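You operate a simulated robot arm through the tools that you are given. There is no shell and no other tool. Be economical: measure what you need, move in short steps, check, and stop when the job is done.

Carry out the task below with a simulated robot arm. There is one attempt and no reset: what you move stays moved.

JOB
Put things in order on the top of the long bench. At the end: the white pipe stub stands where the blue tape stood; the red dripper stands where the white pipe stub stood; the pine block from the top of the long bench is on the brown plywood board; the blue tape stands where the pine block stood; whatever was shut is shut again. Leave all else as you found it, and nothing knocked over.

The check looks at the end state, three seconds after you hand in, the way a careful person would. Anything else that was tipped, shoved, dropped, spilled or broken makes it a failure.

ROBOT AND FRAMES
A 6-joint arm with a two-finger parallel gripper, fixed in place. Base frame: the origin is at the foot of the arm, x ahead of it, y to its left, z up; the work surface is at about z = 0. Lengths are in cm, angles in degrees, forces in N, time in s.
With the tool pointing down near the work surface it reaches from about 16 to 42 cm from the base axis. Its first joint turns from -66.0 to 66.0 degrees. Payload 1.57 kg.
The TCP is the grasp point between the finger pads, 3 cm short of the fingertips. In the tool frame z runs along the fingers and y along their closing line. The gripper opens to 8 cm. The fingers are 1.7 cm wide and 1.2 cm thick; the gripper's body (4 by 8.2 cm) begins 8 cm behind the TCP.
Orientation is that of the tool frame in the base frame, as [roll, pitch, yaw] about the fixed x, y, z axes, in that order (R = Rz(yaw) Ry(pitch) Rx(roll)). With the fingers straight down and closing along the base's y, the tool's x points along the base's -x, its y along +y and its z along -z.

CONTROLS
- The arm moves only by the tool apply_moves. Its argument "targets" is text: rows parted by semicolons, each of 6 numbers parted by spaces: the shift along the tool's x, y, z in cm, then the turn, a rotation vector about the tool's x, y, z in degrees. In form: tx ty tz ax ay az; .... A call has 1 to 12 rows; each row shifts and turns the commanded pose from where the row before left it, along the tool's axes as they then stand. "gripper" is the finger opening in cm, from 0 to 8, set as the call begins (left out, the last holds). A row lasts 0.2 s, in which the tool goes at most 5 cm and 8.6 degrees; a call with a longer step from one row to the next is refused whole, and so is a gripper value outside its range. Where a pose cannot be reached the arm comes as near as it can. A force on the tool above 40 N (or 10 N above the force at the start of the call, whichever is more), or a blocked arm, ends the call early, and 0.2 s more pass. The fingers move at their own pace (about 15.3 cm/s each) and stop on an object; they squeeze with about 43 N. The grip force told is the motor's: it shows also when the fingers shut on nothing. Time passes only in rows, and 0.2 s behind the last, so rows that do not move let the fingers close. The reply holds the time, the measured pose of the TCP, the force on the tool along the base axes, the opening and the grip force, in the units named above and with some noise, with the torque about the TCP (base axes, N m) and any sound that the robot's microphone picked up.
- Cameras (640 x 400 px; columns grow to the right, rows downward): "scene" is fixed at [4.63, -33.27, 40.93]; the picture's right is [0.82, -0.58, 0.00], its down [-0.41, -0.58, -0.71] and it looks along [0.41, 0.58, -0.71] (base axes); focal length 225 px, centre (320, 200). "wrist" rides on the gripper at [7.2, -0.7, -12.2] in the tool frame; the picture's right is [0.09, 1.00, 0.00], its down [-0.84, 0.08, -0.54] and it looks along [-0.54, 0.05, 0.84] (tool axes); focal length 238 px, centre (320, 200).
- grab_frame(camera): a new picture of that camera. It takes no simulated time.
- point_at(camera, pixels): for up to 12 pixels [column, row] of the newest picture of that camera ("zoom" is the newest enlarged one), the place [x, y, z] in the base frame of the surface seen there, good to about 0.2 cm. It takes no simulated time.
- enlarge(camera, box): a new picture of the part [left, top, right, bottom] of that camera's present view, enlarged. It takes no simulated time.
- hand_in(): hands the job in; it is judged then, once.

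Keep the steps short. Do not move on a guess: measure, check each grasp and each placing, and mend mistakes. In all there are 80 turns and 34 pictures (those below and enlarged ones count). Leave the gripper open and the arm clear of the work at the hand-in unless told otherwise, and finish with a single line.

The tools are called after "Call:" as a command line: name --argument value ..., lists and objects as JSON in quotes. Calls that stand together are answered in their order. apply_moves: Moves the arm, as the interface text tells. Its arguments: {"type":"object","properties":{"targets":{"type":"string"},"gripper":{"type":"number"}},"required":["targets"]} The other tools are called the same way: grab_frame (camera) takes a picture; point_at (camera, pixels) gives the place of the surface under pixels of a picture; enlarge (camera, box) takes an enlarged picture of a part of a camera's view; hand_in () hands the job in.

At the start:

```text
t: 0.0
eef_pos: [27.67, 1.9, 22.54]
tcp_rot: [180.0, 0.0, -180.0]
ft_force: [-0.7, 0.2, -0.7]
wrist_torque: [-0.01, 0.01, -0.01]
opening: 8.0
grasp_force: 0.0
```

scene: 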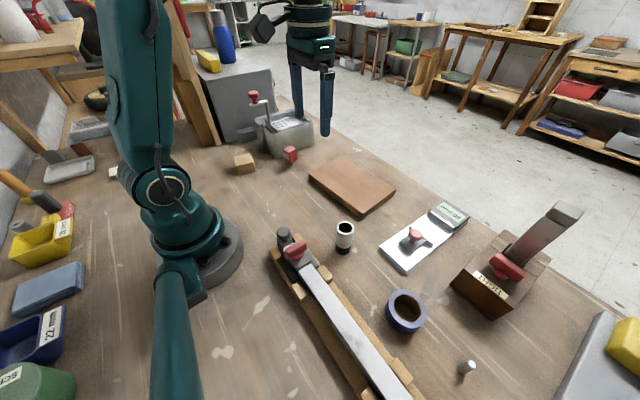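
wrist: 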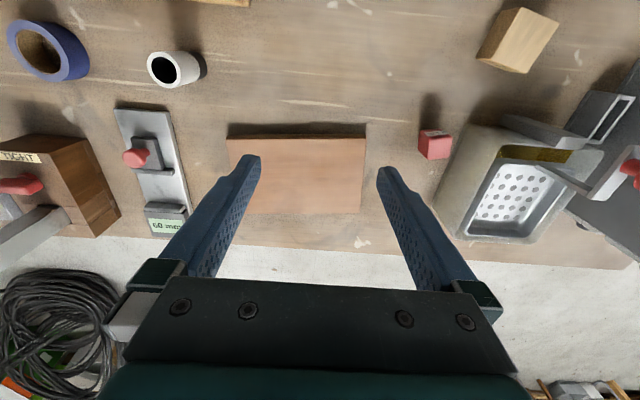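

I'll start by enlarging the parts of the scene with the objects to be moved.

Call:
enlarge --camera "scene" --box '[220, 80, 400, 220]'

Call:
enlarge --camera "scene" --box '[260, 180, 580, 400]'

Call:
point_at --camera "scene" --pixels '[[245, 158], [290, 150], [345, 228], [345, 247], [406, 292], [406, 328], [352, 185], [309, 177], [362, 214], [396, 188], [340, 158], [272, 112]]'

```text
2.86 times, centred on (310, 150) of scene
```

zoom: 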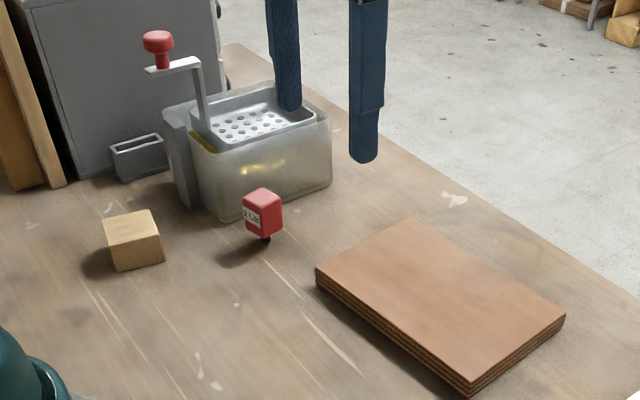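

```text
1.82 times, centred on (420, 290) of scene
```

zoom: 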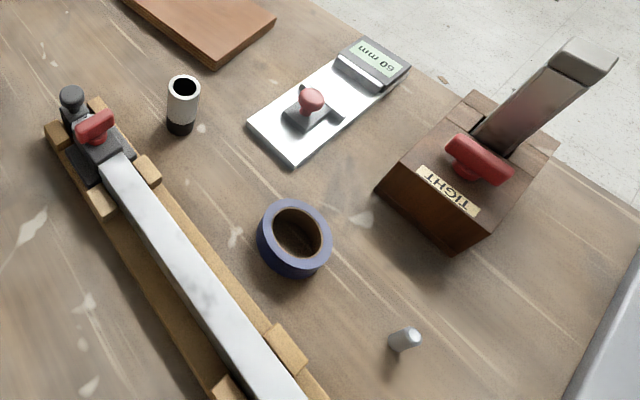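

```text
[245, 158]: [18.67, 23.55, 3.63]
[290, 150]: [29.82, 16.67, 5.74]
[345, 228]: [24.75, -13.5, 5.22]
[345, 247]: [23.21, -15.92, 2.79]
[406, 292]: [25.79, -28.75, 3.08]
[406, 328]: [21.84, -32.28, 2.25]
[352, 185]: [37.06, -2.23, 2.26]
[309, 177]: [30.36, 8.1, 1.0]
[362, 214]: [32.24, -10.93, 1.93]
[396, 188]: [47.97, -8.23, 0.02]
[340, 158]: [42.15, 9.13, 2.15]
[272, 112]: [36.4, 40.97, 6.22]
```

The red block by the grey tub bears a "2 L/h"-like label, so it is probably the dripper. I'll zoom in on the small objects to see their shape and footing.

Call:
enlarge --camera "scene" --box '[265, 130, 325, 170]'

Call:
point_at --camera "zoom" --pixels '[[200, 200], [270, 140], [350, 200], [270, 200], [200, 280], [330, 290], [270, 310], [265, 330], [265, 350], [300, 250]]'

Call:
enlarge --camera "scene" --box '[315, 210, 375, 260]'

```text
10.00 times, centred on (295, 150) of scene
```

zoom: 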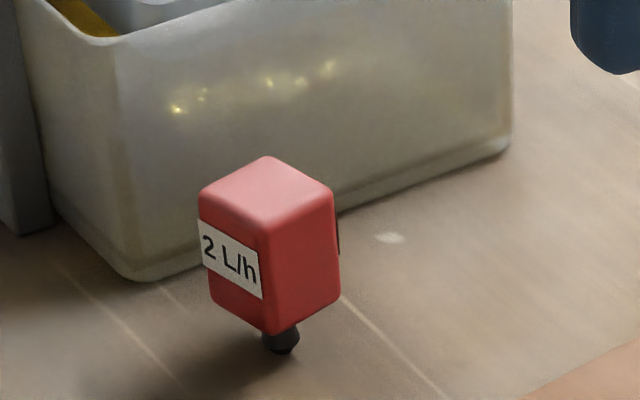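

```text
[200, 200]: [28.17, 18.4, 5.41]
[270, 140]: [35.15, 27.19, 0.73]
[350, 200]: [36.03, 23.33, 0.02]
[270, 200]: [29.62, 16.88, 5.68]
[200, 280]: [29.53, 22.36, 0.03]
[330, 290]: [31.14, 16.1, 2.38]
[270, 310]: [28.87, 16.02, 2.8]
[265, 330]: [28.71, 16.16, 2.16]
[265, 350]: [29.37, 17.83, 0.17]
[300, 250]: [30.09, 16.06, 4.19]
```

```text
8.00 times, centred on (345, 235) of scene
```

zoom: 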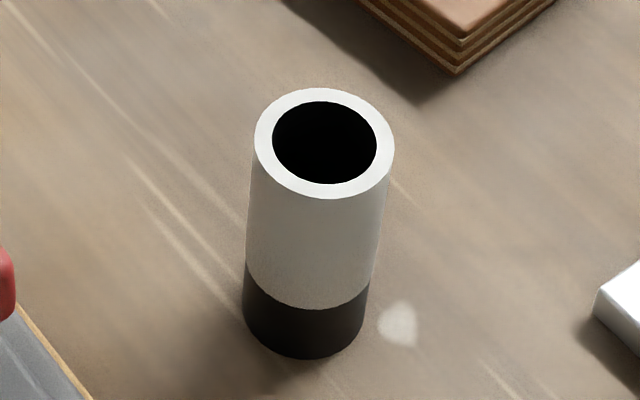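

I'll measure the pipe's rim in this zoom, and the block and tape in the scene picture.

Call:
point_at --camera "zoom" --pixels '[[262, 140], [386, 145], [324, 95], [324, 191], [275, 110], [372, 180], [305, 345], [250, 320], [360, 320], [325, 140]]'

Call:
enlarge --camera "scene" --box '[370, 275, 450, 345]'

```text
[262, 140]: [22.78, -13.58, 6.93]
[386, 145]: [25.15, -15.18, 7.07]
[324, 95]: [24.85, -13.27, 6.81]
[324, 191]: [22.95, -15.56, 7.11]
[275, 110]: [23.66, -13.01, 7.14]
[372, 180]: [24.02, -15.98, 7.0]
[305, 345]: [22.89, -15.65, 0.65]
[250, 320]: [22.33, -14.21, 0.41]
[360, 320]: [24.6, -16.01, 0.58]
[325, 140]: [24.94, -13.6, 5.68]
```

```text
5.71 times, centred on (410, 310) of scene
```

zoom: 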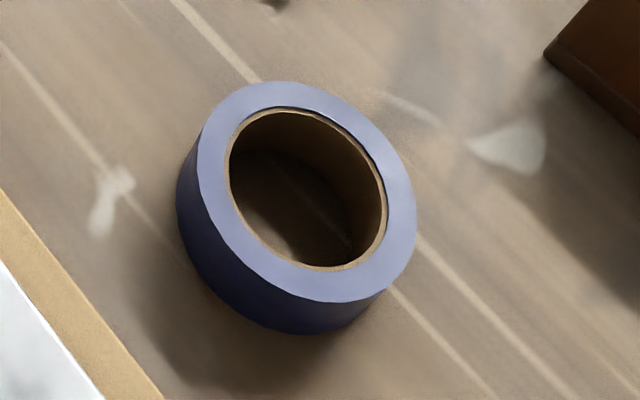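

Pipe: centre about (23.95, -14.4), 3.2 cm across, 7 cm tall. Next I measure the tape, and zoom in on the block.

Call:
point_at --camera "zoom" --pixels '[[210, 180], [405, 220], [280, 92], [330, 290], [380, 140], [232, 250], [240, 120], [375, 270], [235, 180], [380, 220], [290, 115], [320, 262]]'

Call:
enlarge --camera "scene" --box '[225, 145, 265, 180]'

```text
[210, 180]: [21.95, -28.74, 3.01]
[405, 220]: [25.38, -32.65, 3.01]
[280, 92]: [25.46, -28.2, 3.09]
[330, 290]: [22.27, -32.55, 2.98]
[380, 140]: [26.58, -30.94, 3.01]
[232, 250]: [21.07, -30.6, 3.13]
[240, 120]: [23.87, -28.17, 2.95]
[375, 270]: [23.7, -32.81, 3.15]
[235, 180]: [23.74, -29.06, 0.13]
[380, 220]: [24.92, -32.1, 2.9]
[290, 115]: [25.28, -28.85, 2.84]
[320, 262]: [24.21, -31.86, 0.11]
```

```text
11.43 times, centred on (245, 162) of scene
```

zoom: 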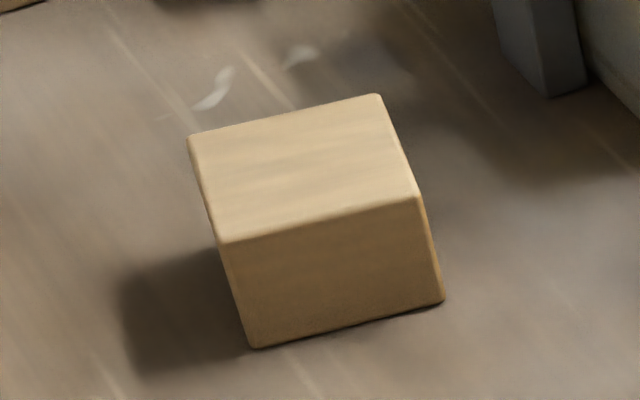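

Call:
point_at --camera "zoom" --pixels '[[193, 142], [376, 99], [415, 192], [224, 238], [255, 342], [440, 298], [300, 170], [560, 85]]'

Call:
grab_frame --camera "wrist"

Call:
point_at --camera "wrist" --pixels '[[484, 60], [523, 73], [556, 17], [515, 8], [421, 131], [450, 131], [423, 158], [450, 157], [230, 140], [364, 140], [362, 212], [230, 200]]'

```text
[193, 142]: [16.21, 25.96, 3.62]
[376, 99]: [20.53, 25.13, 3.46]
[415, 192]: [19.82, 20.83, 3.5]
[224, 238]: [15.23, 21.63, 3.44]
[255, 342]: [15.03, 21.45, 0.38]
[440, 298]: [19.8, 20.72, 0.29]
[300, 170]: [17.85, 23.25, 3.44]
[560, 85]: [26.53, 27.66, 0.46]
```

```text
25 pictures are left
```

wrist: 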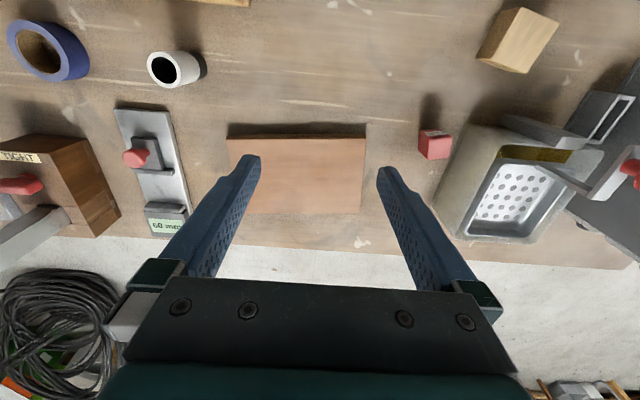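

```text
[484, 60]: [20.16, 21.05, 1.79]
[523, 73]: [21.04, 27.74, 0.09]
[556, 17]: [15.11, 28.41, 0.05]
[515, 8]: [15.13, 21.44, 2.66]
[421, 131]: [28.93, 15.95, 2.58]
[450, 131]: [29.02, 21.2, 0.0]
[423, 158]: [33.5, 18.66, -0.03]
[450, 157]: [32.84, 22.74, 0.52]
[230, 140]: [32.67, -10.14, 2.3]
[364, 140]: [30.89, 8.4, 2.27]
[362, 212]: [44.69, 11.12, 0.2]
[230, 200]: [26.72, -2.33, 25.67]
```

Block: centre about (17.95, 23.4), top at z 3.5, turned about -10.7°. It goes on the board first. I move above it, staying high, and turn the tool to match.

Call:
apply_moves --targets "1.94 4.3 0 0 0 0; 1.94 4.3 0 0 0 0; 1.94 4.3 0 0 0 0; 1.94 4.3 0 0 0 0; 1.94 4.3 0 0 0 0; 0 0 0 0 0 5.35; 0 0 0 0 0 5.35; 0 0 3 0 0 0; 0 0 3 0 0 0; 0 0 0 0 0 0" --gripper 8

Call:
grab_frame --camera "wrist"

Call:
point_at --camera "scene" --pixels '[[280, 240], [318, 265], [340, 290], [375, 330], [400, 365], [385, 262], [430, 205], [452, 285], [488, 318], [466, 367], [565, 210], [525, 262]]'

```text
t: 2.2
eef_pos: [17.99, 23.39, 16.58]
tcp_rot: [180.0, 0.0, 169.3]
ft_force: [0.2, -0.4, -1.3]
wrist_torque: [0.0, -0.01, 0.02]
opening: 7.99
grasp_force: 0.0
```

```text
24 pictures are left
```

wrist: 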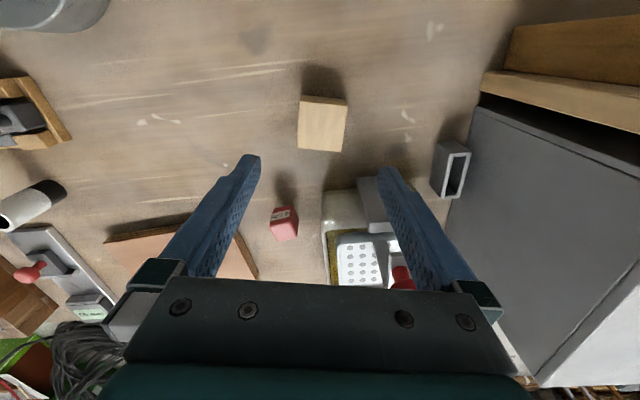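

```text
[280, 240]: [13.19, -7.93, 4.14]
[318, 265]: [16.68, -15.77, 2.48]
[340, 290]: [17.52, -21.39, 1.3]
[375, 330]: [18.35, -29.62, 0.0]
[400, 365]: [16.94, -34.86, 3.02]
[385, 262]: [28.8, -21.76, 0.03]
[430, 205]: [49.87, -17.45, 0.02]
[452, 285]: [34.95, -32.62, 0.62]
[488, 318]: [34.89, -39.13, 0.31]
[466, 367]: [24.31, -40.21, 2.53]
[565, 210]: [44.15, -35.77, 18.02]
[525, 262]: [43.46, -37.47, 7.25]
```

The tool is over the block. I'll confirm the block's corners and the dripper from this view.

Call:
point_at --camera "wrist" --pixels '[[302, 99], [346, 101], [340, 148], [300, 146], [270, 208], [293, 206], [298, 222], [276, 230], [404, 268], [388, 180], [340, 200]]'

```text
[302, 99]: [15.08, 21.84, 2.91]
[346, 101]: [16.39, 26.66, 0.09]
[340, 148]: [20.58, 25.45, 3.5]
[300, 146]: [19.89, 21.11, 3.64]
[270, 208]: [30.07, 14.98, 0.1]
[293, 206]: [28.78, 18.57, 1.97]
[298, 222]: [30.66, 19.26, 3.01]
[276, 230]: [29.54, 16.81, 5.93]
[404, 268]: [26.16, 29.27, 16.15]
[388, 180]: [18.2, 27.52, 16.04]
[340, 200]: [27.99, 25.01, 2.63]
```

The block's centre is confirmed. I descend around it to TCP z 3.5 with the fingers open.

Call:
apply_moves --targets "0 0 4 0 0 0; 0 0 4 0 0 0; 0 0 3 0 0 0; 0 0 1.2 0 0 0; 0 0 0.8 0 0 0; 0 0 0 0 0 0"

Call:
apply_moves --targets "0 0 0 0 0 0; 0 0 0 0 0 0; 0 0 0 0 0 0" --gripper 3.5

```text
t: 3.6
eef_pos: [17.87, 23.45, 3.5]
tcp_rot: [-180.0, 0.0, 169.3]
ft_force: [0.1, -0.6, 0.1]
wrist_torque: [0.0, -0.01, 0.01]
opening: 8.03
grasp_force: 0.0
```

```text
t: 4.4
eef_pos: [17.97, 23.37, 3.47]
tcp_rot: [-179.9, 0.0, 169.3]
ft_force: [0.0, 1.1, -0.6]
wrist_torque: [-0.01, -0.02, 0.02]
opening: 4.89
grasp_force: 42.9
```

Gripped at 4.89 cm. I lift it 10 cm.

Call:
apply_moves --targets "0 0 -2 0 0 0; 0 0 -4 0 0 0; 0 0 -4 0 0 0; 0 0 0 0 0 -5.35; 0 0 0 0 0 -5.35; 0 0 0 0 0 0"

Call:
apply_moves --targets "-2.65 -3.34 0 0 0 0; -2.65 -3.34 0 0 0 0; -2.65 -3.34 0 0 0 0; -2.65 -3.34 0 0 0 0; -2.65 -3.34 0 0 0 0; -2.65 -3.34 0 0 0 0; -2.65 -3.34 0 0 0 0; 0 0 0 0 0 0"

Call:
grab_frame --camera "scene"

```text
t: 5.8
eef_pos: [17.9, 23.52, 13.51]
tcp_rot: [180.0, 0.0, -179.9]
ft_force: [0.4, 0.9, -1.1]
wrist_torque: [0.02, 0.01, 0.01]
opening: 4.87
grasp_force: 43.0
```

```text
t: 7.6
eef_pos: [36.34, -0.05, 13.46]
tcp_rot: [180.0, 0.0, 180.0]
ft_force: [0.1, 0.7, -0.3]
wrist_torque: [0.01, 0.03, -0.02]
opening: 4.9
grasp_force: 42.6
```

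```text
23 pictures are left
```

scene: 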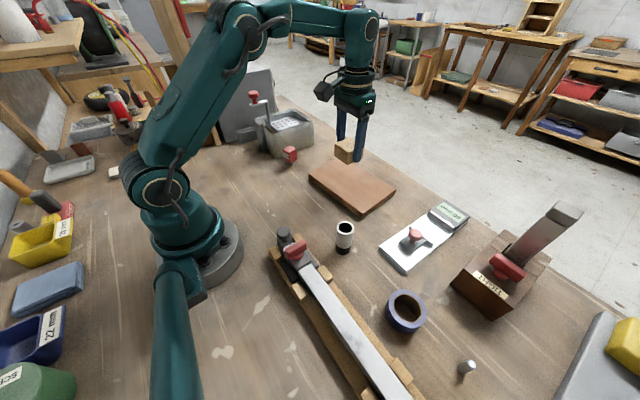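

The block hangs over the board. I lower it to just above the board top (z 2.2), then creep down.

Call:
apply_moves --targets "0 0 4 0 0 0; 0 0 3 0 0 0; 0 0 0.5 0 0 0; 0 0 0.15 0 0 0; 0 0 0.1 0 0 0; 0 0 0 0 0 0"

Call:
enlarge --camera "scene" --box '[300, 130, 410, 220]'

```text
t: 9.0
eef_pos: [36.57, 0.0, 5.86]
tcp_rot: [180.0, 0.1, 180.0]
ft_force: [-0.1, 0.2, -0.3]
wrist_torque: [0.01, -0.03, -0.01]
opening: 4.88
grasp_force: 43.3
```

```text
4.44 times, centred on (355, 175) of scene
```

zoom: 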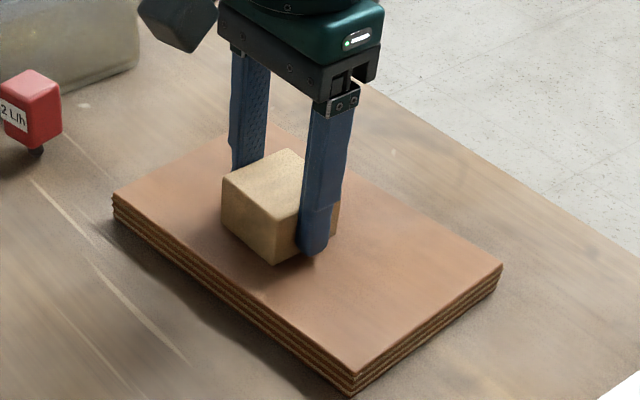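

It is just above the board. I creep down 0.05 cm at a time, watching for contact.

Call:
apply_moves --targets "0 0 0.06 0 0 0; 0 0 0.06 0 0 0; 0 0 0.05 0 0 0; 0 0 0 0 0 0"

```text
t: 10.0
eef_pos: [36.43, 0.01, 5.83]
tcp_rot: [-180.0, -0.1, 180.0]
ft_force: [-3.6, 2.8, 12.8]
wrist_torque: [0.08, 0.13, 0.0]
opening: 4.87
grasp_force: 43.3
```

Contact: 12.8 N upward. I open the fingers and lift away.

Call:
apply_moves --targets "0 0 0 0 0 0; 0 0 0 0 0 0; 0 0 -2 0 0 0; 0 0 -4 0 0 0; 0 0 -4 0 0 0; 0 0 0 0 0 0" --gripper 8

Call:
enlarge --camera "scene" --box '[300, 130, 410, 220]'

```text
t: 11.4
eef_pos: [36.49, 0.1, 15.74]
tcp_rot: [-180.0, 0.0, -180.0]
ft_force: [0.3, -0.6, 0.4]
wrist_torque: [-0.03, -0.01, 0.0]
opening: 8.01
grasp_force: 0.1
```

```text
4.44 times, centred on (355, 175) of scene
```

zoom: 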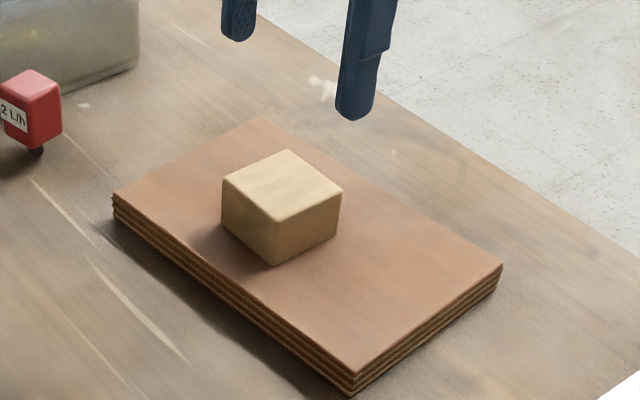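

The block sits flat on the board. Next is the tape at (23.8, -30.55). I move above it at the same height.

Call:
apply_moves --targets "1.59 -3.83 0 0 0 0; 1.59 -3.83 0 0 0 0; 1.59 -3.83 0 0 0 0; 1.59 -3.83 0 0 0 0; 1.59 -3.83 0 0 0 0; 1.59 -3.83 0 0 0 0; 1.59 -3.83 0 0 0 0; 1.59 -3.83 0 0 0 0; 0 0 0 0 0 0"

Call:
grab_frame --camera "wrist"

```text
t: 13.4
eef_pos: [23.8, -30.74, 15.71]
tcp_rot: [179.8, -0.1, -180.0]
ft_force: [-0.7, 0.1, -0.9]
wrist_torque: [0.02, 0.02, 0.01]
opening: 8.02
grasp_force: 0.0
```

```text
20 pictures are left
```

wrist: 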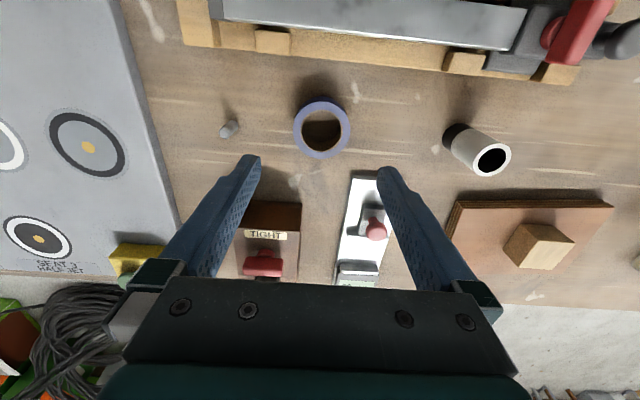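

The tape is centred under the gripper. I refine its position and measure its neighbours.

Call:
point_at --camera "wrist" --pixels '[[297, 130], [347, 130], [322, 105], [322, 154], [304, 111], [341, 148], [230, 128], [355, 175], [235, 215], [300, 48], [265, 265]]'

```text
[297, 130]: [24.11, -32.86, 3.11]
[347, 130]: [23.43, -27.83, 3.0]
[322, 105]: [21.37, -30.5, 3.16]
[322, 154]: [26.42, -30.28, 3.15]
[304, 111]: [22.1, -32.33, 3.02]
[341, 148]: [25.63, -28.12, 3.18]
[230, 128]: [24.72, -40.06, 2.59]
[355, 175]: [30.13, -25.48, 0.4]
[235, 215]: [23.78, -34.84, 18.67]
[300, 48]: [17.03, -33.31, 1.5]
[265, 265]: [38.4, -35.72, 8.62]
```

Tape centre about (23.8, -30.45). I shift 0.1 cm and descend to TCP z 3.5.

Call:
apply_moves --targets "0 0.1 4 0 0 0; 0 0 4 0 0 0; 0 0 2.5 0 0 0; 0 0 1.2 0 0 0; 0 0 0.5 0 0 0; 0 0 0 0 0 0"

Call:
apply_moves --targets "0 0 0 0 0 0; 0 0 0 0 0 0; 0 0 0 0 0 0" --gripper 4.5

```text
t: 14.8
eef_pos: [23.63, -30.59, 3.48]
tcp_rot: [180.0, 0.0, 179.9]
ft_force: [0.9, -0.2, 0.0]
wrist_torque: [-0.04, 0.0, -0.01]
opening: 8.02
grasp_force: 0.0
```

```text
t: 15.6
eef_pos: [23.67, -30.51, 3.37]
tcp_rot: [179.9, 0.0, -180.0]
ft_force: [0.4, 0.2, 0.4]
wrist_torque: [0.01, -0.02, 0.01]
opening: 5.92
grasp_force: 43.7
```

The tape is gripped (5.92 cm). I lift it and carry it to above the block's old place.

Call:
apply_moves --targets "0 0 -2 0 0 0; 0 0 -4 0 0 0; 0 0 -4 0 0 0; 0 0 -3 0 0 0; 0 0 0 0 0 0"

Call:
apply_moves --targets "0.48 4.49 0 0 0 0; 0.48 4.49 0 0 0 0; 0.48 4.49 0 0 0 0; 0.48 4.49 0 0 0 0; 0.48 4.49 0 0 0 0; 0.48 4.49 0 0 0 0; 0.48 4.49 0 0 0 0; 0.48 4.49 0 0 0 0; 0.48 4.49 0 0 0 0; 0.48 4.49 0 0 0 0; 0.48 4.49 0 0 0 0; 0.48 4.49 0 0 0 0"

Call:
apply_moves --targets "0 0 0 0 0 0; 0 0 0 0 0 0"

Call:
grab_frame --camera "wrist"

```text
t: 16.8
eef_pos: [23.68, -30.69, 16.51]
tcp_rot: [-179.9, 0.0, 179.9]
ft_force: [0.5, -0.4, -0.7]
wrist_torque: [0.01, 0.0, 0.04]
opening: 5.96
grasp_force: 43.4
```

```text
t: 19.4
eef_pos: [17.92, 23.35, 16.65]
tcp_rot: [-180.0, 0.0, 180.0]
ft_force: [-0.9, 0.3, -0.6]
wrist_torque: [0.02, 0.03, 0.01]
opening: 5.9
grasp_force: 42.6
```

```text
t: 20.0
eef_pos: [17.97, 23.38, 16.56]
tcp_rot: [-180.0, 0.0, -180.0]
ft_force: [-1.3, -0.6, -0.5]
wrist_torque: [0.0, 0.02, -0.03]
opening: 5.9
grasp_force: 43.2
```

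```text
19 pictures are left
```

wrist: 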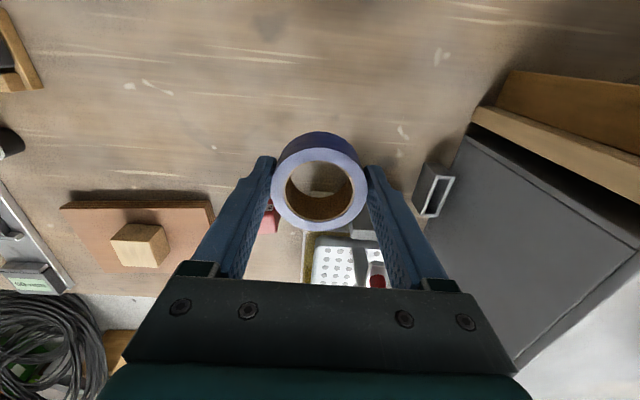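

The tape is level and over the old block place. I lower it to just above the bench, then creep.

Call:
apply_moves --targets "0 0 4 0 0 0; 0 0 4 0 0 0; 0 0 3 0 0 0; 0 0 1.5 0 0 0; 0 0 0.4 0 0 0; 0 0 0 0 0 0"

Call:
apply_moves --targets "0 0 0.06 0 0 0; 0 0 0.06 0 0 0; 0 0 0.06 0 0 0; 0 0 0 0 0 0"

```text
t: 21.4
eef_pos: [17.96, 23.39, 3.64]
tcp_rot: [180.0, 0.0, 180.0]
ft_force: [-0.3, -0.2, -1.1]
wrist_torque: [0.04, -0.02, -0.02]
opening: 5.88
grasp_force: 43.6
```

```text
t: 22.4
eef_pos: [17.96, 23.38, 3.44]
tcp_rot: [-180.0, -0.1, 179.9]
ft_force: [0.4, 0.1, -1.6]
wrist_torque: [0.01, -0.02, -0.01]
opening: 5.87
grasp_force: 42.7
```

No contact yet at z 3.44. I keep creeping.

Call:
apply_moves --targets "0 0 0.04 0 0 0; 0 0 0.04 0 0 0; 0 0 0.04 0 0 0; 0 0 0 0 0 0"

```text
t: 23.4
eef_pos: [18.14, 23.46, 3.23]
tcp_rot: [180.0, 0.0, -179.9]
ft_force: [-1.3, -9.2, 30.6]
wrist_torque: [-0.34, -0.04, -0.24]
opening: 5.87
grasp_force: 43.3
```

Firm contact (30 N). I back up a hair, open, and lift away.

Call:
apply_moves --targets "0 0 -0.05 0 0 0; 0 0 0 0 0 0"

Call:
apply_moves --targets "0 0 0 0 0 0; 0 0 0 0 0 0; 0 0 -2 0 0 0; 0 0 -4 0 0 0; 0 0 -4 0 0 0; 0 0 -3 0 0 0; 0 0 0 0 0 0" --gripper 8

Call:
grab_frame --camera "wrist"

```text
t: 24.0
eef_pos: [18.1, 23.41, 3.28]
tcp_rot: [180.0, 0.1, -179.9]
ft_force: [3.8, -7.8, 24.2]
wrist_torque: [-0.24, -0.1, -0.07]
opening: 5.85
grasp_force: 43.2
```

```text
t: 25.6
eef_pos: [17.94, 23.4, 16.28]
tcp_rot: [180.0, 0.1, 180.0]
ft_force: [0.0, 0.2, 0.0]
wrist_torque: [-0.02, -0.02, -0.02]
opening: 7.99
grasp_force: 0.1
```

```text
18 pictures are left
```

wrist: 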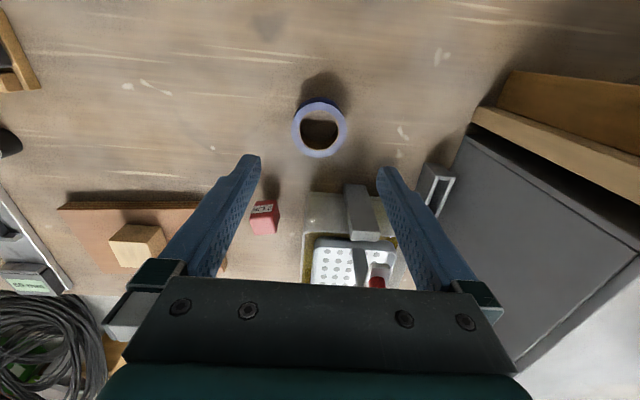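

The tape stands free. I measure its rim to check the place, and the dripper at the same time.

Call:
point_at --camera "wrist" --pixels '[[296, 128], [344, 128], [319, 104], [319, 153], [252, 206], [276, 203], [257, 230], [275, 230], [264, 220]]'

```text
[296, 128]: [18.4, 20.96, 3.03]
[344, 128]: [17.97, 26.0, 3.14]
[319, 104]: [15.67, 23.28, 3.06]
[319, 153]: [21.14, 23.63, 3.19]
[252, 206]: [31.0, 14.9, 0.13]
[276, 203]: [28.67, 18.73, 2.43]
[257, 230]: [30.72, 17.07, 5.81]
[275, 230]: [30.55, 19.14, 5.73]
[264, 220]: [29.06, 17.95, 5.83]
```

The tape's centre is at (18.3, 23.5), within 0.4 cm of the block's place. Next is the pipe at (23.95, -14.4).

Call:
apply_moves --targets "-0.668 -4.2 0 0 0 0; -0.668 -4.2 0 0 0 0; -0.668 -4.2 0 0 0 0; -0.668 -4.2 0 0 0 0; -0.668 -4.2 0 0 0 0; -0.668 -4.2 0 0 0 0; -0.668 -4.2 0 0 0 0; -0.668 -4.2 0 0 0 0; -0.668 -4.2 0 0 0 0; 0 0 0 0 0 0; 0 0 0 0 0 0"

Call:
grab_frame --camera "wrist"

```text
t: 28.0
eef_pos: [24.1, -14.56, 16.21]
tcp_rot: [180.0, 0.0, 180.0]
ft_force: [0.2, -0.7, -0.1]
wrist_torque: [-0.01, 0.01, -0.01]
opening: 7.99
grasp_force: 0.0
```

```text
17 pictures are left
```

wrist: 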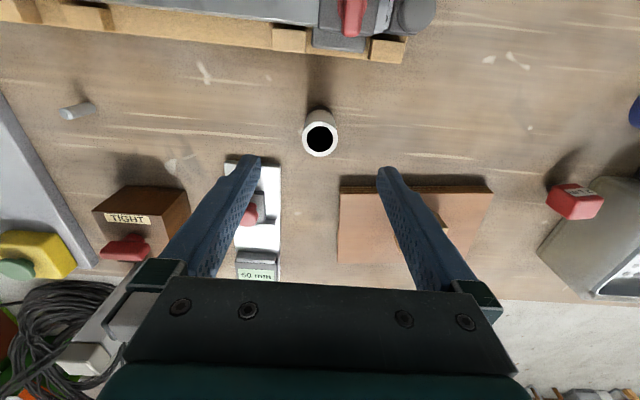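

Call:
point_at --camera "wrist" --pixels '[[304, 138], [337, 138], [320, 124], [320, 154], [232, 165], [345, 190], [350, 28], [415, 10]]'

```text
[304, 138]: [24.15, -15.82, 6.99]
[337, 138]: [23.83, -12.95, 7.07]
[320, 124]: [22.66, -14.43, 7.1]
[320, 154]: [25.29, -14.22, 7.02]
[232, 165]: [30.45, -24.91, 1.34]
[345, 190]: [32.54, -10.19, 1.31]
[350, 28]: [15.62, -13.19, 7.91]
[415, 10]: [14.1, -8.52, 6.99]
```

Pipe centre (23.97, -14.37), directly below. I descend to TCP z 4.5 and grip.

Call:
apply_moves --targets "0 0.12 4 0 0 0; 0 0 4 0 0 0; 0 0 2.5 0 0 0; 0 0 1.2 0 0 0; 0 0 0 0 0 0"

Call:
apply_moves --targets "0 0 0 0 0 0; 0 0 0 0 0 0; 0 0 0 0 0 0" --gripper 2.4

```text
t: 29.2
eef_pos: [23.92, -14.3, 4.65]
tcp_rot: [180.0, 0.0, 180.0]
ft_force: [0.2, -0.9, 0.2]
wrist_torque: [0.04, -0.04, -0.02]
opening: 7.97
grasp_force: 0.0
```

```text
t: 30.0
eef_pos: [24.03, -14.39, 4.66]
tcp_rot: [180.0, 0.1, 180.0]
ft_force: [0.6, 0.5, 0.0]
wrist_torque: [0.0, -0.01, 0.05]
opening: 3.28
grasp_force: 40.8
```

Gripped at 3.28 cm. I lift it and carry it to the tape's old place (23.8, -30.45).

Call:
apply_moves --targets "0 0 -2 0 0 0; 0 0 -4 0 0 0; 0 0 -2 0 0 0; 0.04 -4.02 0 0 0 0; 0.04 -4.02 0 0 0 0; 0.04 -4.02 0 0 0 0; 0.04 -4.02 0 0 0 0; 0 0 0 0 0 0; 0 0 0 0 0 0"

Call:
apply_moves --targets "0 0 4 0 0 0; 0 0 2.5 0 0 0; 0 0 1.0 0 0 0; 0 0 0.3 0 0 0; 0 0 0 0 0 0"

Call:
enlarge --camera "scene" --box '[330, 220, 490, 370]'

```text
t: 32.0
eef_pos: [23.87, -30.31, 12.65]
tcp_rot: [-180.0, 0.0, -179.9]
ft_force: [0.3, -0.7, 0.4]
wrist_torque: [0.01, 0.0, 0.01]
opening: 2.94
grasp_force: 38.8
```

```text
t: 33.2
eef_pos: [23.75, -30.46, 4.83]
tcp_rot: [-179.9, -0.1, -180.0]
ft_force: [-0.8, 1.5, 5.9]
wrist_torque: [0.05, 0.07, 0.04]
opening: 2.93
grasp_force: 38.5
```

```text
2.67 times, centred on (410, 295) of scene
```

zoom: 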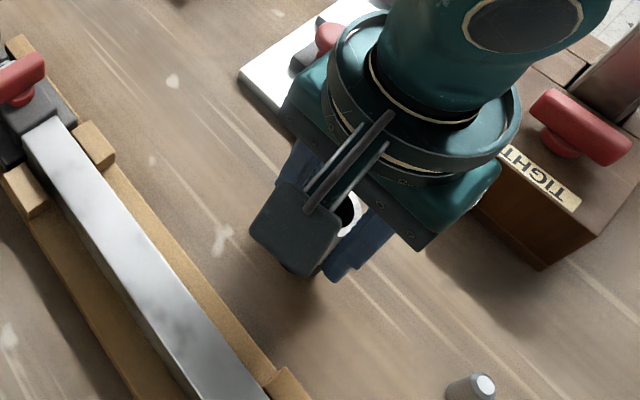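

The opening shrank from 3.28 to 2.94, so the pipe may have shifted in the grip. I'll look with the wrist camera.

Call:
grab_frame --camera "wrist"

```text
15 pictures are left
```

wrist: 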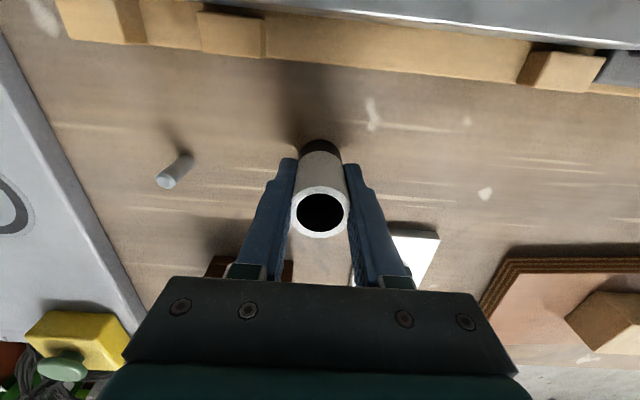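

Call:
point_at --camera "wrist" --pixels '[[295, 211], [346, 211], [320, 190], [320, 235], [320, 180], [320, 165], [320, 155], [320, 143]]'

```text
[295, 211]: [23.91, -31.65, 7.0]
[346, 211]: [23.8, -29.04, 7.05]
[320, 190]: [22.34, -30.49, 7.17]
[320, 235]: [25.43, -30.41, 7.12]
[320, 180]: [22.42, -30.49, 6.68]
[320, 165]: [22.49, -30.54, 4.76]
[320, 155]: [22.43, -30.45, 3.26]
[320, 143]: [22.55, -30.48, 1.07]
```

The pipe is upright, rim level at z 7.05–7.1, centred at (23.87, -30.42), and about touching the bench. I creep once more and then release.

Call:
apply_moves --targets "0 0 0.04 0 0 0; 0 0 0.03 0 0 0; 0 0 0 0 0 0"

Call:
apply_moves --targets "0 0 0 0 0 0; 0 0 0 0 0 0; 0 0 -2 0 0 0; 0 0 -4 0 0 0; 0 0 -4 0 0 0; 0 0 -2 0 0 0; 0 0 0 0 0 0" --gripper 8

Call:
grab_frame --camera "wrist"

```text
t: 34.0
eef_pos: [23.87, -30.5, 4.91]
tcp_rot: [-179.9, -0.1, -180.0]
ft_force: [-4.4, 5.3, 26.0]
wrist_torque: [0.35, 0.24, 0.07]
opening: 2.93
grasp_force: 38.6
```

```text
t: 35.6
eef_pos: [23.66, -30.42, 16.75]
tcp_rot: [179.9, 0.1, -179.9]
ft_force: [1.6, -0.2, 0.4]
wrist_torque: [-0.01, -0.01, 0.01]
opening: 8.01
grasp_force: 0.0
```

```text
14 pictures are left
```

wrist: 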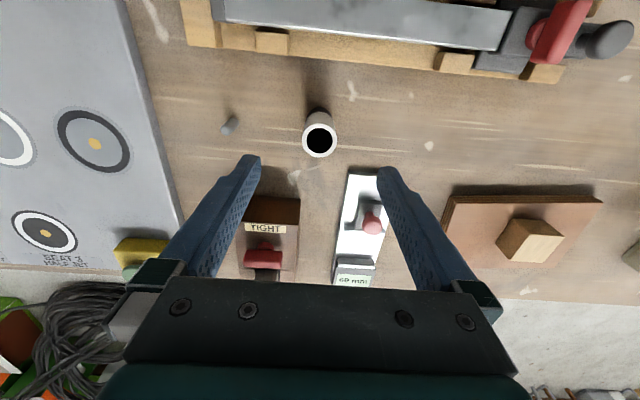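

The pipe stands upright. The last is the dripper near (29.7, 17.3). I move above it at the present height.

Call:
apply_moves --targets "-0.545 4.335 0 0 0 0; -0.545 4.335 0 0 0 0; -0.545 4.335 0 0 0 0; -0.545 4.335 0 0 0 0; -0.545 4.335 0 0 0 0; -0.545 4.335 0 0 0 0; -0.545 4.335 0 0 0 0; -0.545 4.335 0 0 0 0; -0.545 4.335 0 0 0 0; -0.545 4.335 0 0 0 0; -0.545 4.335 0 0 0 0; 0 0 0 0 0 0"

Call:
enlarge --camera "wrist" --box '[240, 80, 400, 180]'

Call:
grab_frame --camera "scene"

```text
t: 38.2
eef_pos: [30.01, 17.37, 16.74]
tcp_rot: [-179.9, -0.1, -180.0]
ft_force: [0.4, -0.8, 0.3]
wrist_torque: [0.0, -0.02, 0.01]
opening: 8.0
grasp_force: 0.0
```

```text
4.00 times, centred on (320, 130) of wrist
```

zoom: 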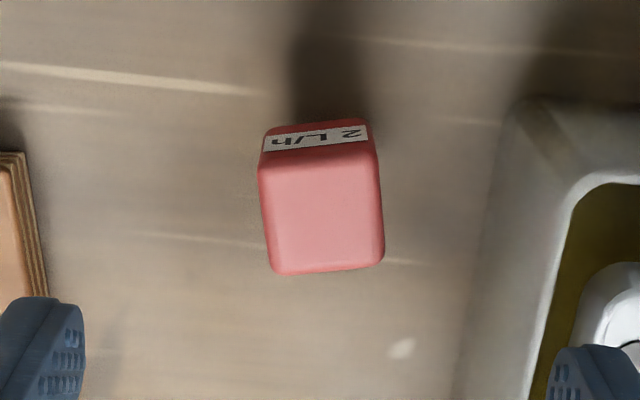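

```text
12 pictures are left
```

scene: 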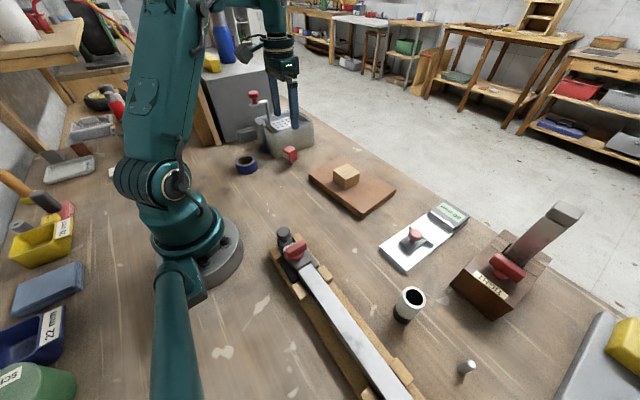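

The tub stands close on the left, so I'll measure it, the dripper's top corners and the crank.

Call:
point_at --camera "zoom" --pixels '[[264, 172], [372, 158], [380, 255], [276, 268], [320, 210], [510, 120], [520, 105], [480, 300], [465, 340], [575, 220], [318, 128], [265, 140]]'

Call:
point_at --camera "scene" --pixels '[[253, 93], [253, 101], [262, 115], [268, 127], [296, 112]]'

```text
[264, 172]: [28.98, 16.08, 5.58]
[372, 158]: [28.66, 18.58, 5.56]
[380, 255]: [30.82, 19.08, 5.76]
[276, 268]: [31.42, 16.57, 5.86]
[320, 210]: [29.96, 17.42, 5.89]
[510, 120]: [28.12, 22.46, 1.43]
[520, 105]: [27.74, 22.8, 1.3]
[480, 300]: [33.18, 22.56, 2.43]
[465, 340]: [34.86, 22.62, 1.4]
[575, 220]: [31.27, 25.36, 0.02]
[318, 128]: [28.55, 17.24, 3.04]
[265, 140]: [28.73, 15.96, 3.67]
```

```text
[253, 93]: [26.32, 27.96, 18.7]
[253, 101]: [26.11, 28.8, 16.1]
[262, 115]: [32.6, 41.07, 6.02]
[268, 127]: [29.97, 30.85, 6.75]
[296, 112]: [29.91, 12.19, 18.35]
```

Dripper: centre about (29.97, 17.55), turned about +11°, body z 2.3–5.8. The tub wall is at y 22.5, so I'll descend with the fingers only 4.6 cm apart. First I turn and take one check picture.

Call:
apply_moves --targets "0 0.15 0 0 0 -5.5; 0 0 0 0 0 -5.5; 0 0 3 0 0 0; 0 0 0 0 0 0" --gripper 4.6

Call:
enlarge --camera "wrist" --box '[220, 80, 420, 220]'

```text
t: 39.2
eef_pos: [29.98, 17.46, 13.65]
tcp_rot: [-180.0, -0.1, -169.0]
ft_force: [0.2, -1.1, 0.2]
wrist_torque: [-0.01, 0.0, 0.0]
opening: 4.61
grasp_force: 0.1
```

```text
2.86 times, centred on (320, 150) of wrist
```

zoom: 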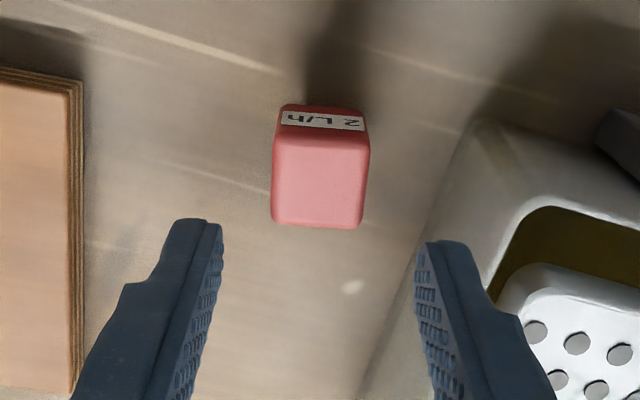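

It lines up with the tool now. I check its centre once more.

Call:
point_at --camera "zoom" --pixels '[[274, 180], [365, 180], [320, 140], [320, 222]]'

```text
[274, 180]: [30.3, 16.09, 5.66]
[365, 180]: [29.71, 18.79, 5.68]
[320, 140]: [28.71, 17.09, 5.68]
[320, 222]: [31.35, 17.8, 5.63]
```

Centre (30.0, 17.45), about 2.8 cm wide, right under the TCP. I descend to z 4.8.

Call:
apply_moves --targets "0 0 4 0 0 0; 0 0 3 0 0 0; 0 0 1.2 0 0 0; 0 0 0.6 0 0 0; 0 0 0 0 0 0"

Call:
apply_moves --targets "0 0 0 0 0 0; 0 0 0 0 0 0; 0 0 0 0 0 0" --gripper 2.2

```text
t: 40.4
eef_pos: [29.96, 17.6, 4.93]
tcp_rot: [-180.0, 0.1, -169.1]
ft_force: [0.7, 0.7, 0.0]
wrist_torque: [-0.02, 0.0, 0.0]
opening: 4.59
grasp_force: 0.1
```

```text
t: 41.2
eef_pos: [29.88, 17.44, 4.97]
tcp_rot: [180.0, 0.1, -169.0]
ft_force: [0.4, -0.8, 0.5]
wrist_torque: [0.01, 0.0, 0.0]
opening: 2.87
grasp_force: 39.0
```

Gripped at 2.87 cm. I lift slowly and look.

Call:
apply_moves --targets "0 0 -0.5 0 0 0; 0 0 -1.5 0 0 0; 0 0 -3 0 0 0; 0 0 -4 0 0 0; 0 0 0 0 0 0"

Call:
enlarge --camera "scene" --box '[240, 80, 360, 170]'

```text
t: 42.4
eef_pos: [29.8, 17.51, 14.01]
tcp_rot: [180.0, 0.0, -169.0]
ft_force: [0.9, 1.0, -1.0]
wrist_torque: [0.0, -0.01, 0.01]
opening: 2.87
grasp_force: 38.9
```

```text
4.44 times, centred on (300, 125) of scene
```

zoom: 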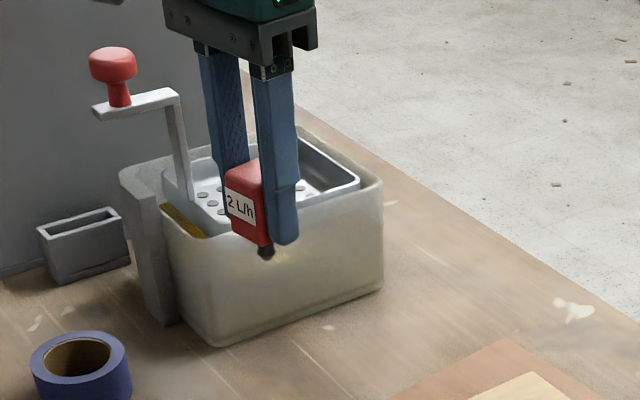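

The dripper hangs upright in the grip. I carry it to above the pipe's old place (23.97, -14.4).

Call:
apply_moves --targets "1.486 -3.775 0 0 0 0; 1.486 -3.775 0 0 0 0; 1.486 -3.775 0 0 0 0; 1.486 -3.775 0 0 0 0; 1.486 -3.775 0 0 0 0; 1.486 -3.775 0 0 0 0; 1.486 -3.775 0 0 0 0; 1.486 -3.775 0 0 0 0; 0 0 0 0 0 0; 0 0 0 0 0 0"

Call:
apply_moves --targets "0 0 4 0 0 0; 0 0 3 0 0 0; 0 0 1.2 0 0 0; 0 0 0.5 0 0 0; 0 0 0 0 0 0; 0 0 0 0 0 0"

Call:
enlarge --camera "scene" --box '[310, 190, 390, 260]'

```text
t: 44.6
eef_pos: [24.01, -14.35, 14.02]
tcp_rot: [-179.9, -0.1, -168.9]
ft_force: [0.8, -0.6, 0.5]
wrist_torque: [-0.01, 0.01, -0.02]
opening: 2.88
grasp_force: 38.8
```

```text
t: 46.0
eef_pos: [23.95, -14.48, 5.25]
tcp_rot: [180.0, 0.0, -169.1]
ft_force: [0.0, 0.0, -0.7]
wrist_torque: [-0.01, -0.01, -0.01]
opening: 2.87
grasp_force: 39.0
```

```text
5.71 times, centred on (350, 225) of scene
```

zoom: 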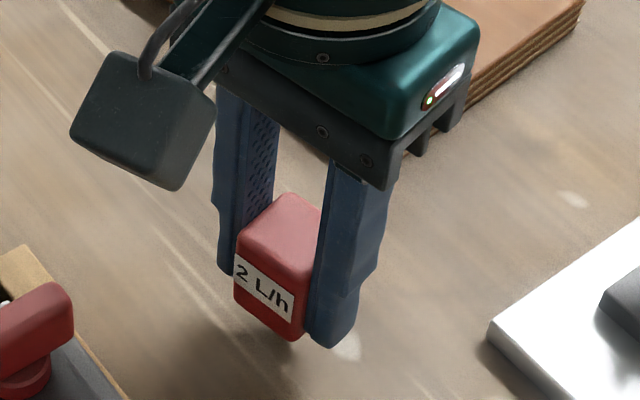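

About 0.3 cm remains. I creep down in small steps.

Call:
apply_moves --targets "0 0 0.08 0 0 0; 0 0 0.06 0 0 0; 0 0 0.05 0 0 0; 0 0 0.03 0 0 0; 0 0 0 0 0 0"

```text
t: 47.2
eef_pos: [23.99, -14.69, 4.94]
tcp_rot: [-180.0, -0.1, -169.1]
ft_force: [-0.3, 0.3, -0.2]
wrist_torque: [0.02, 0.01, 0.0]
opening: 2.85
grasp_force: 38.8
```

Call:
apply_moves --targets "0 0 0.03 0 0 0; 0 0 0.03 0 0 0; 0 0 0 0 0 0"

```text
t: 48.0
eef_pos: [24.07, -14.48, 4.96]
tcp_rot: [-179.9, 0.0, -169.0]
ft_force: [0.5, 0.1, 0.0]
wrist_torque: [-0.02, -0.01, 0.0]
opening: 2.87
grasp_force: 38.9
```

Still no contact force. I go on in tiny steps.

Call:
apply_moves --targets "0 0 0.03 0 0 0; 0 0 0.03 0 0 0; 0 0 0 0 0 0"

```text
t: 48.8
eef_pos: [24.02, -14.53, 4.86]
tcp_rot: [179.9, 0.0, -169.0]
ft_force: [0.4, 0.9, 2.1]
wrist_torque: [0.05, 0.03, -0.02]
opening: 2.86
grasp_force: 38.5
```

Light contact (2 N). I open to 4.6 cm without moving, wait, and look before withdrawing.

Call:
apply_moves --targets "0 0 0.01 0 0 0; 0 0 0 0 0 0; 0 0 0 0 0 0; 0 0 0 0 0 0"

Call:
apply_moves --targets "0 0 0 0 0 0; 0 0 0 0 0 0; 0 0 0 0 0 0; 0 0 0 0 0 0; 0 0 0 0 0 0" --gripper 5

Call:
enlarge --camera "scene" --box '[310, 190, 390, 260]'

```text
t: 49.8
eef_pos: [24.09, -14.4, 5.02]
tcp_rot: [180.0, 0.0, -169.0]
ft_force: [-0.4, -0.9, 4.8]
wrist_torque: [-0.03, -0.02, 0.01]
opening: 2.85
grasp_force: 38.5
```

```text
t: 51.0
eef_pos: [23.91, -14.49, 4.94]
tcp_rot: [-180.0, 0.0, -169.0]
ft_force: [0.4, 0.0, -0.2]
wrist_torque: [0.01, 0.0, 0.03]
opening: 5.0
grasp_force: 0.1
```

```text
5.71 times, centred on (350, 225) of scene
```

zoom: 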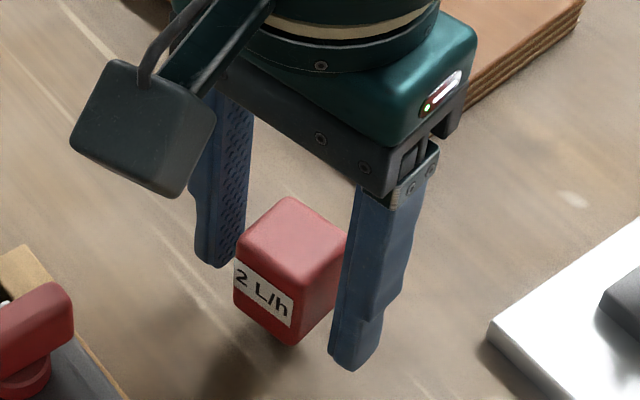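

It stands by itself. I withdraw straight up, then move to the starting area and check the whole scene.

Call:
apply_moves --targets "0 0 -0.5 0 0 0; 0 0 -1.5 0 0 0; 0 0 -3 0 0 0; 0 0 -4 0 0 0; 0 0 -4 0 0 0; 0 0 -4 0 0 0; -1.77 3.86 0 0 0 5.5; -1.77 3.86 0 0 0 5.5; -1.77 3.86 0 0 0 0; -1.77 3.86 0 0 0 0; 0 0 0 0 0 0"

Call:
apply_moves --targets "0 0 0 0 0 0; 0 0 0 0 0 0; 0 0 0 0 0 0" --gripper 8

Call:
grab_frame --camera "scene"

Call:
enlarge --camera "scene" --box '[300, 190, 450, 340]'

Call:
point_at --camera "scene" --pixels '[[345, 230], [245, 158], [346, 170], [408, 297], [352, 200]]'

```text
t: 53.4
eef_pos: [29.86, 1.43, 21.91]
tcp_rot: [180.0, 0.0, 179.9]
ft_force: [0.3, -0.2, 0.3]
wrist_torque: [-0.02, 0.01, -0.04]
opening: 5.0
grasp_force: 0.1
```

```text
t: 54.2
eef_pos: [29.78, 1.53, 21.84]
tcp_rot: [180.0, 0.0, -180.0]
ft_force: [0.4, 0.0, 0.5]
wrist_torque: [0.02, 0.02, -0.03]
opening: 7.99
grasp_force: 0.0
```

```text
7 pictures are left
```

scene: 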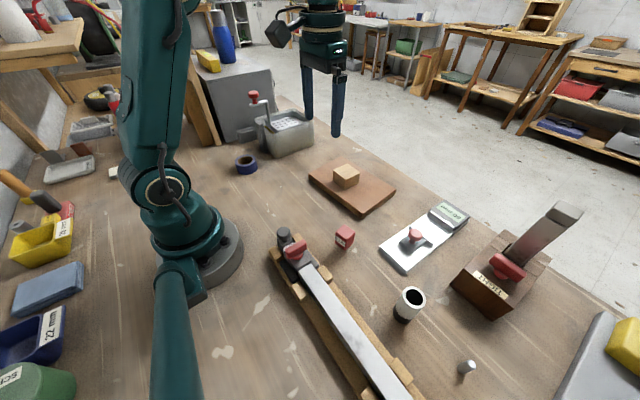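

```text
2.67 times, centred on (375, 265) of scene
```

zoom: 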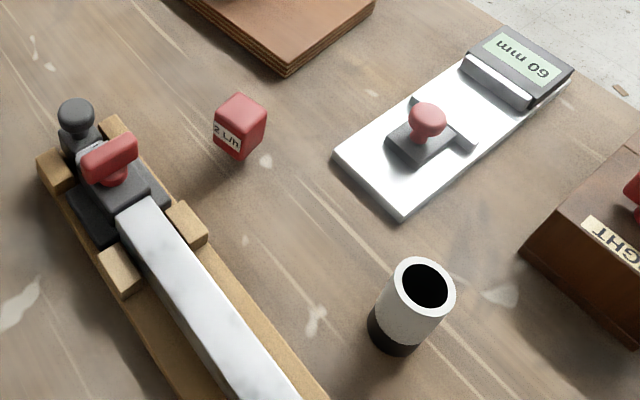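

```text
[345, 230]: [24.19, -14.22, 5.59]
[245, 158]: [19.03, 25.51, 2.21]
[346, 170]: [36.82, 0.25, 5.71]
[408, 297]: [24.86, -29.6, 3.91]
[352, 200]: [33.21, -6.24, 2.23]
```

Everything is upright and in its place: dripper at (24.2, -14.2) with its top at 5.6, pipe and tape where they belong, block on the board. Nothing was opened, and the rest looks unchanged. I hand in.

Call:
hand_in

```text
The job is handed in.
```

The four objects were moved as asked: the pine block is on the plywood board, the tape stands at the block's old place, the pipe stub at the tape's, and the dripper at the stub's. All stand upright, nothing was opened, and the job is handed in.
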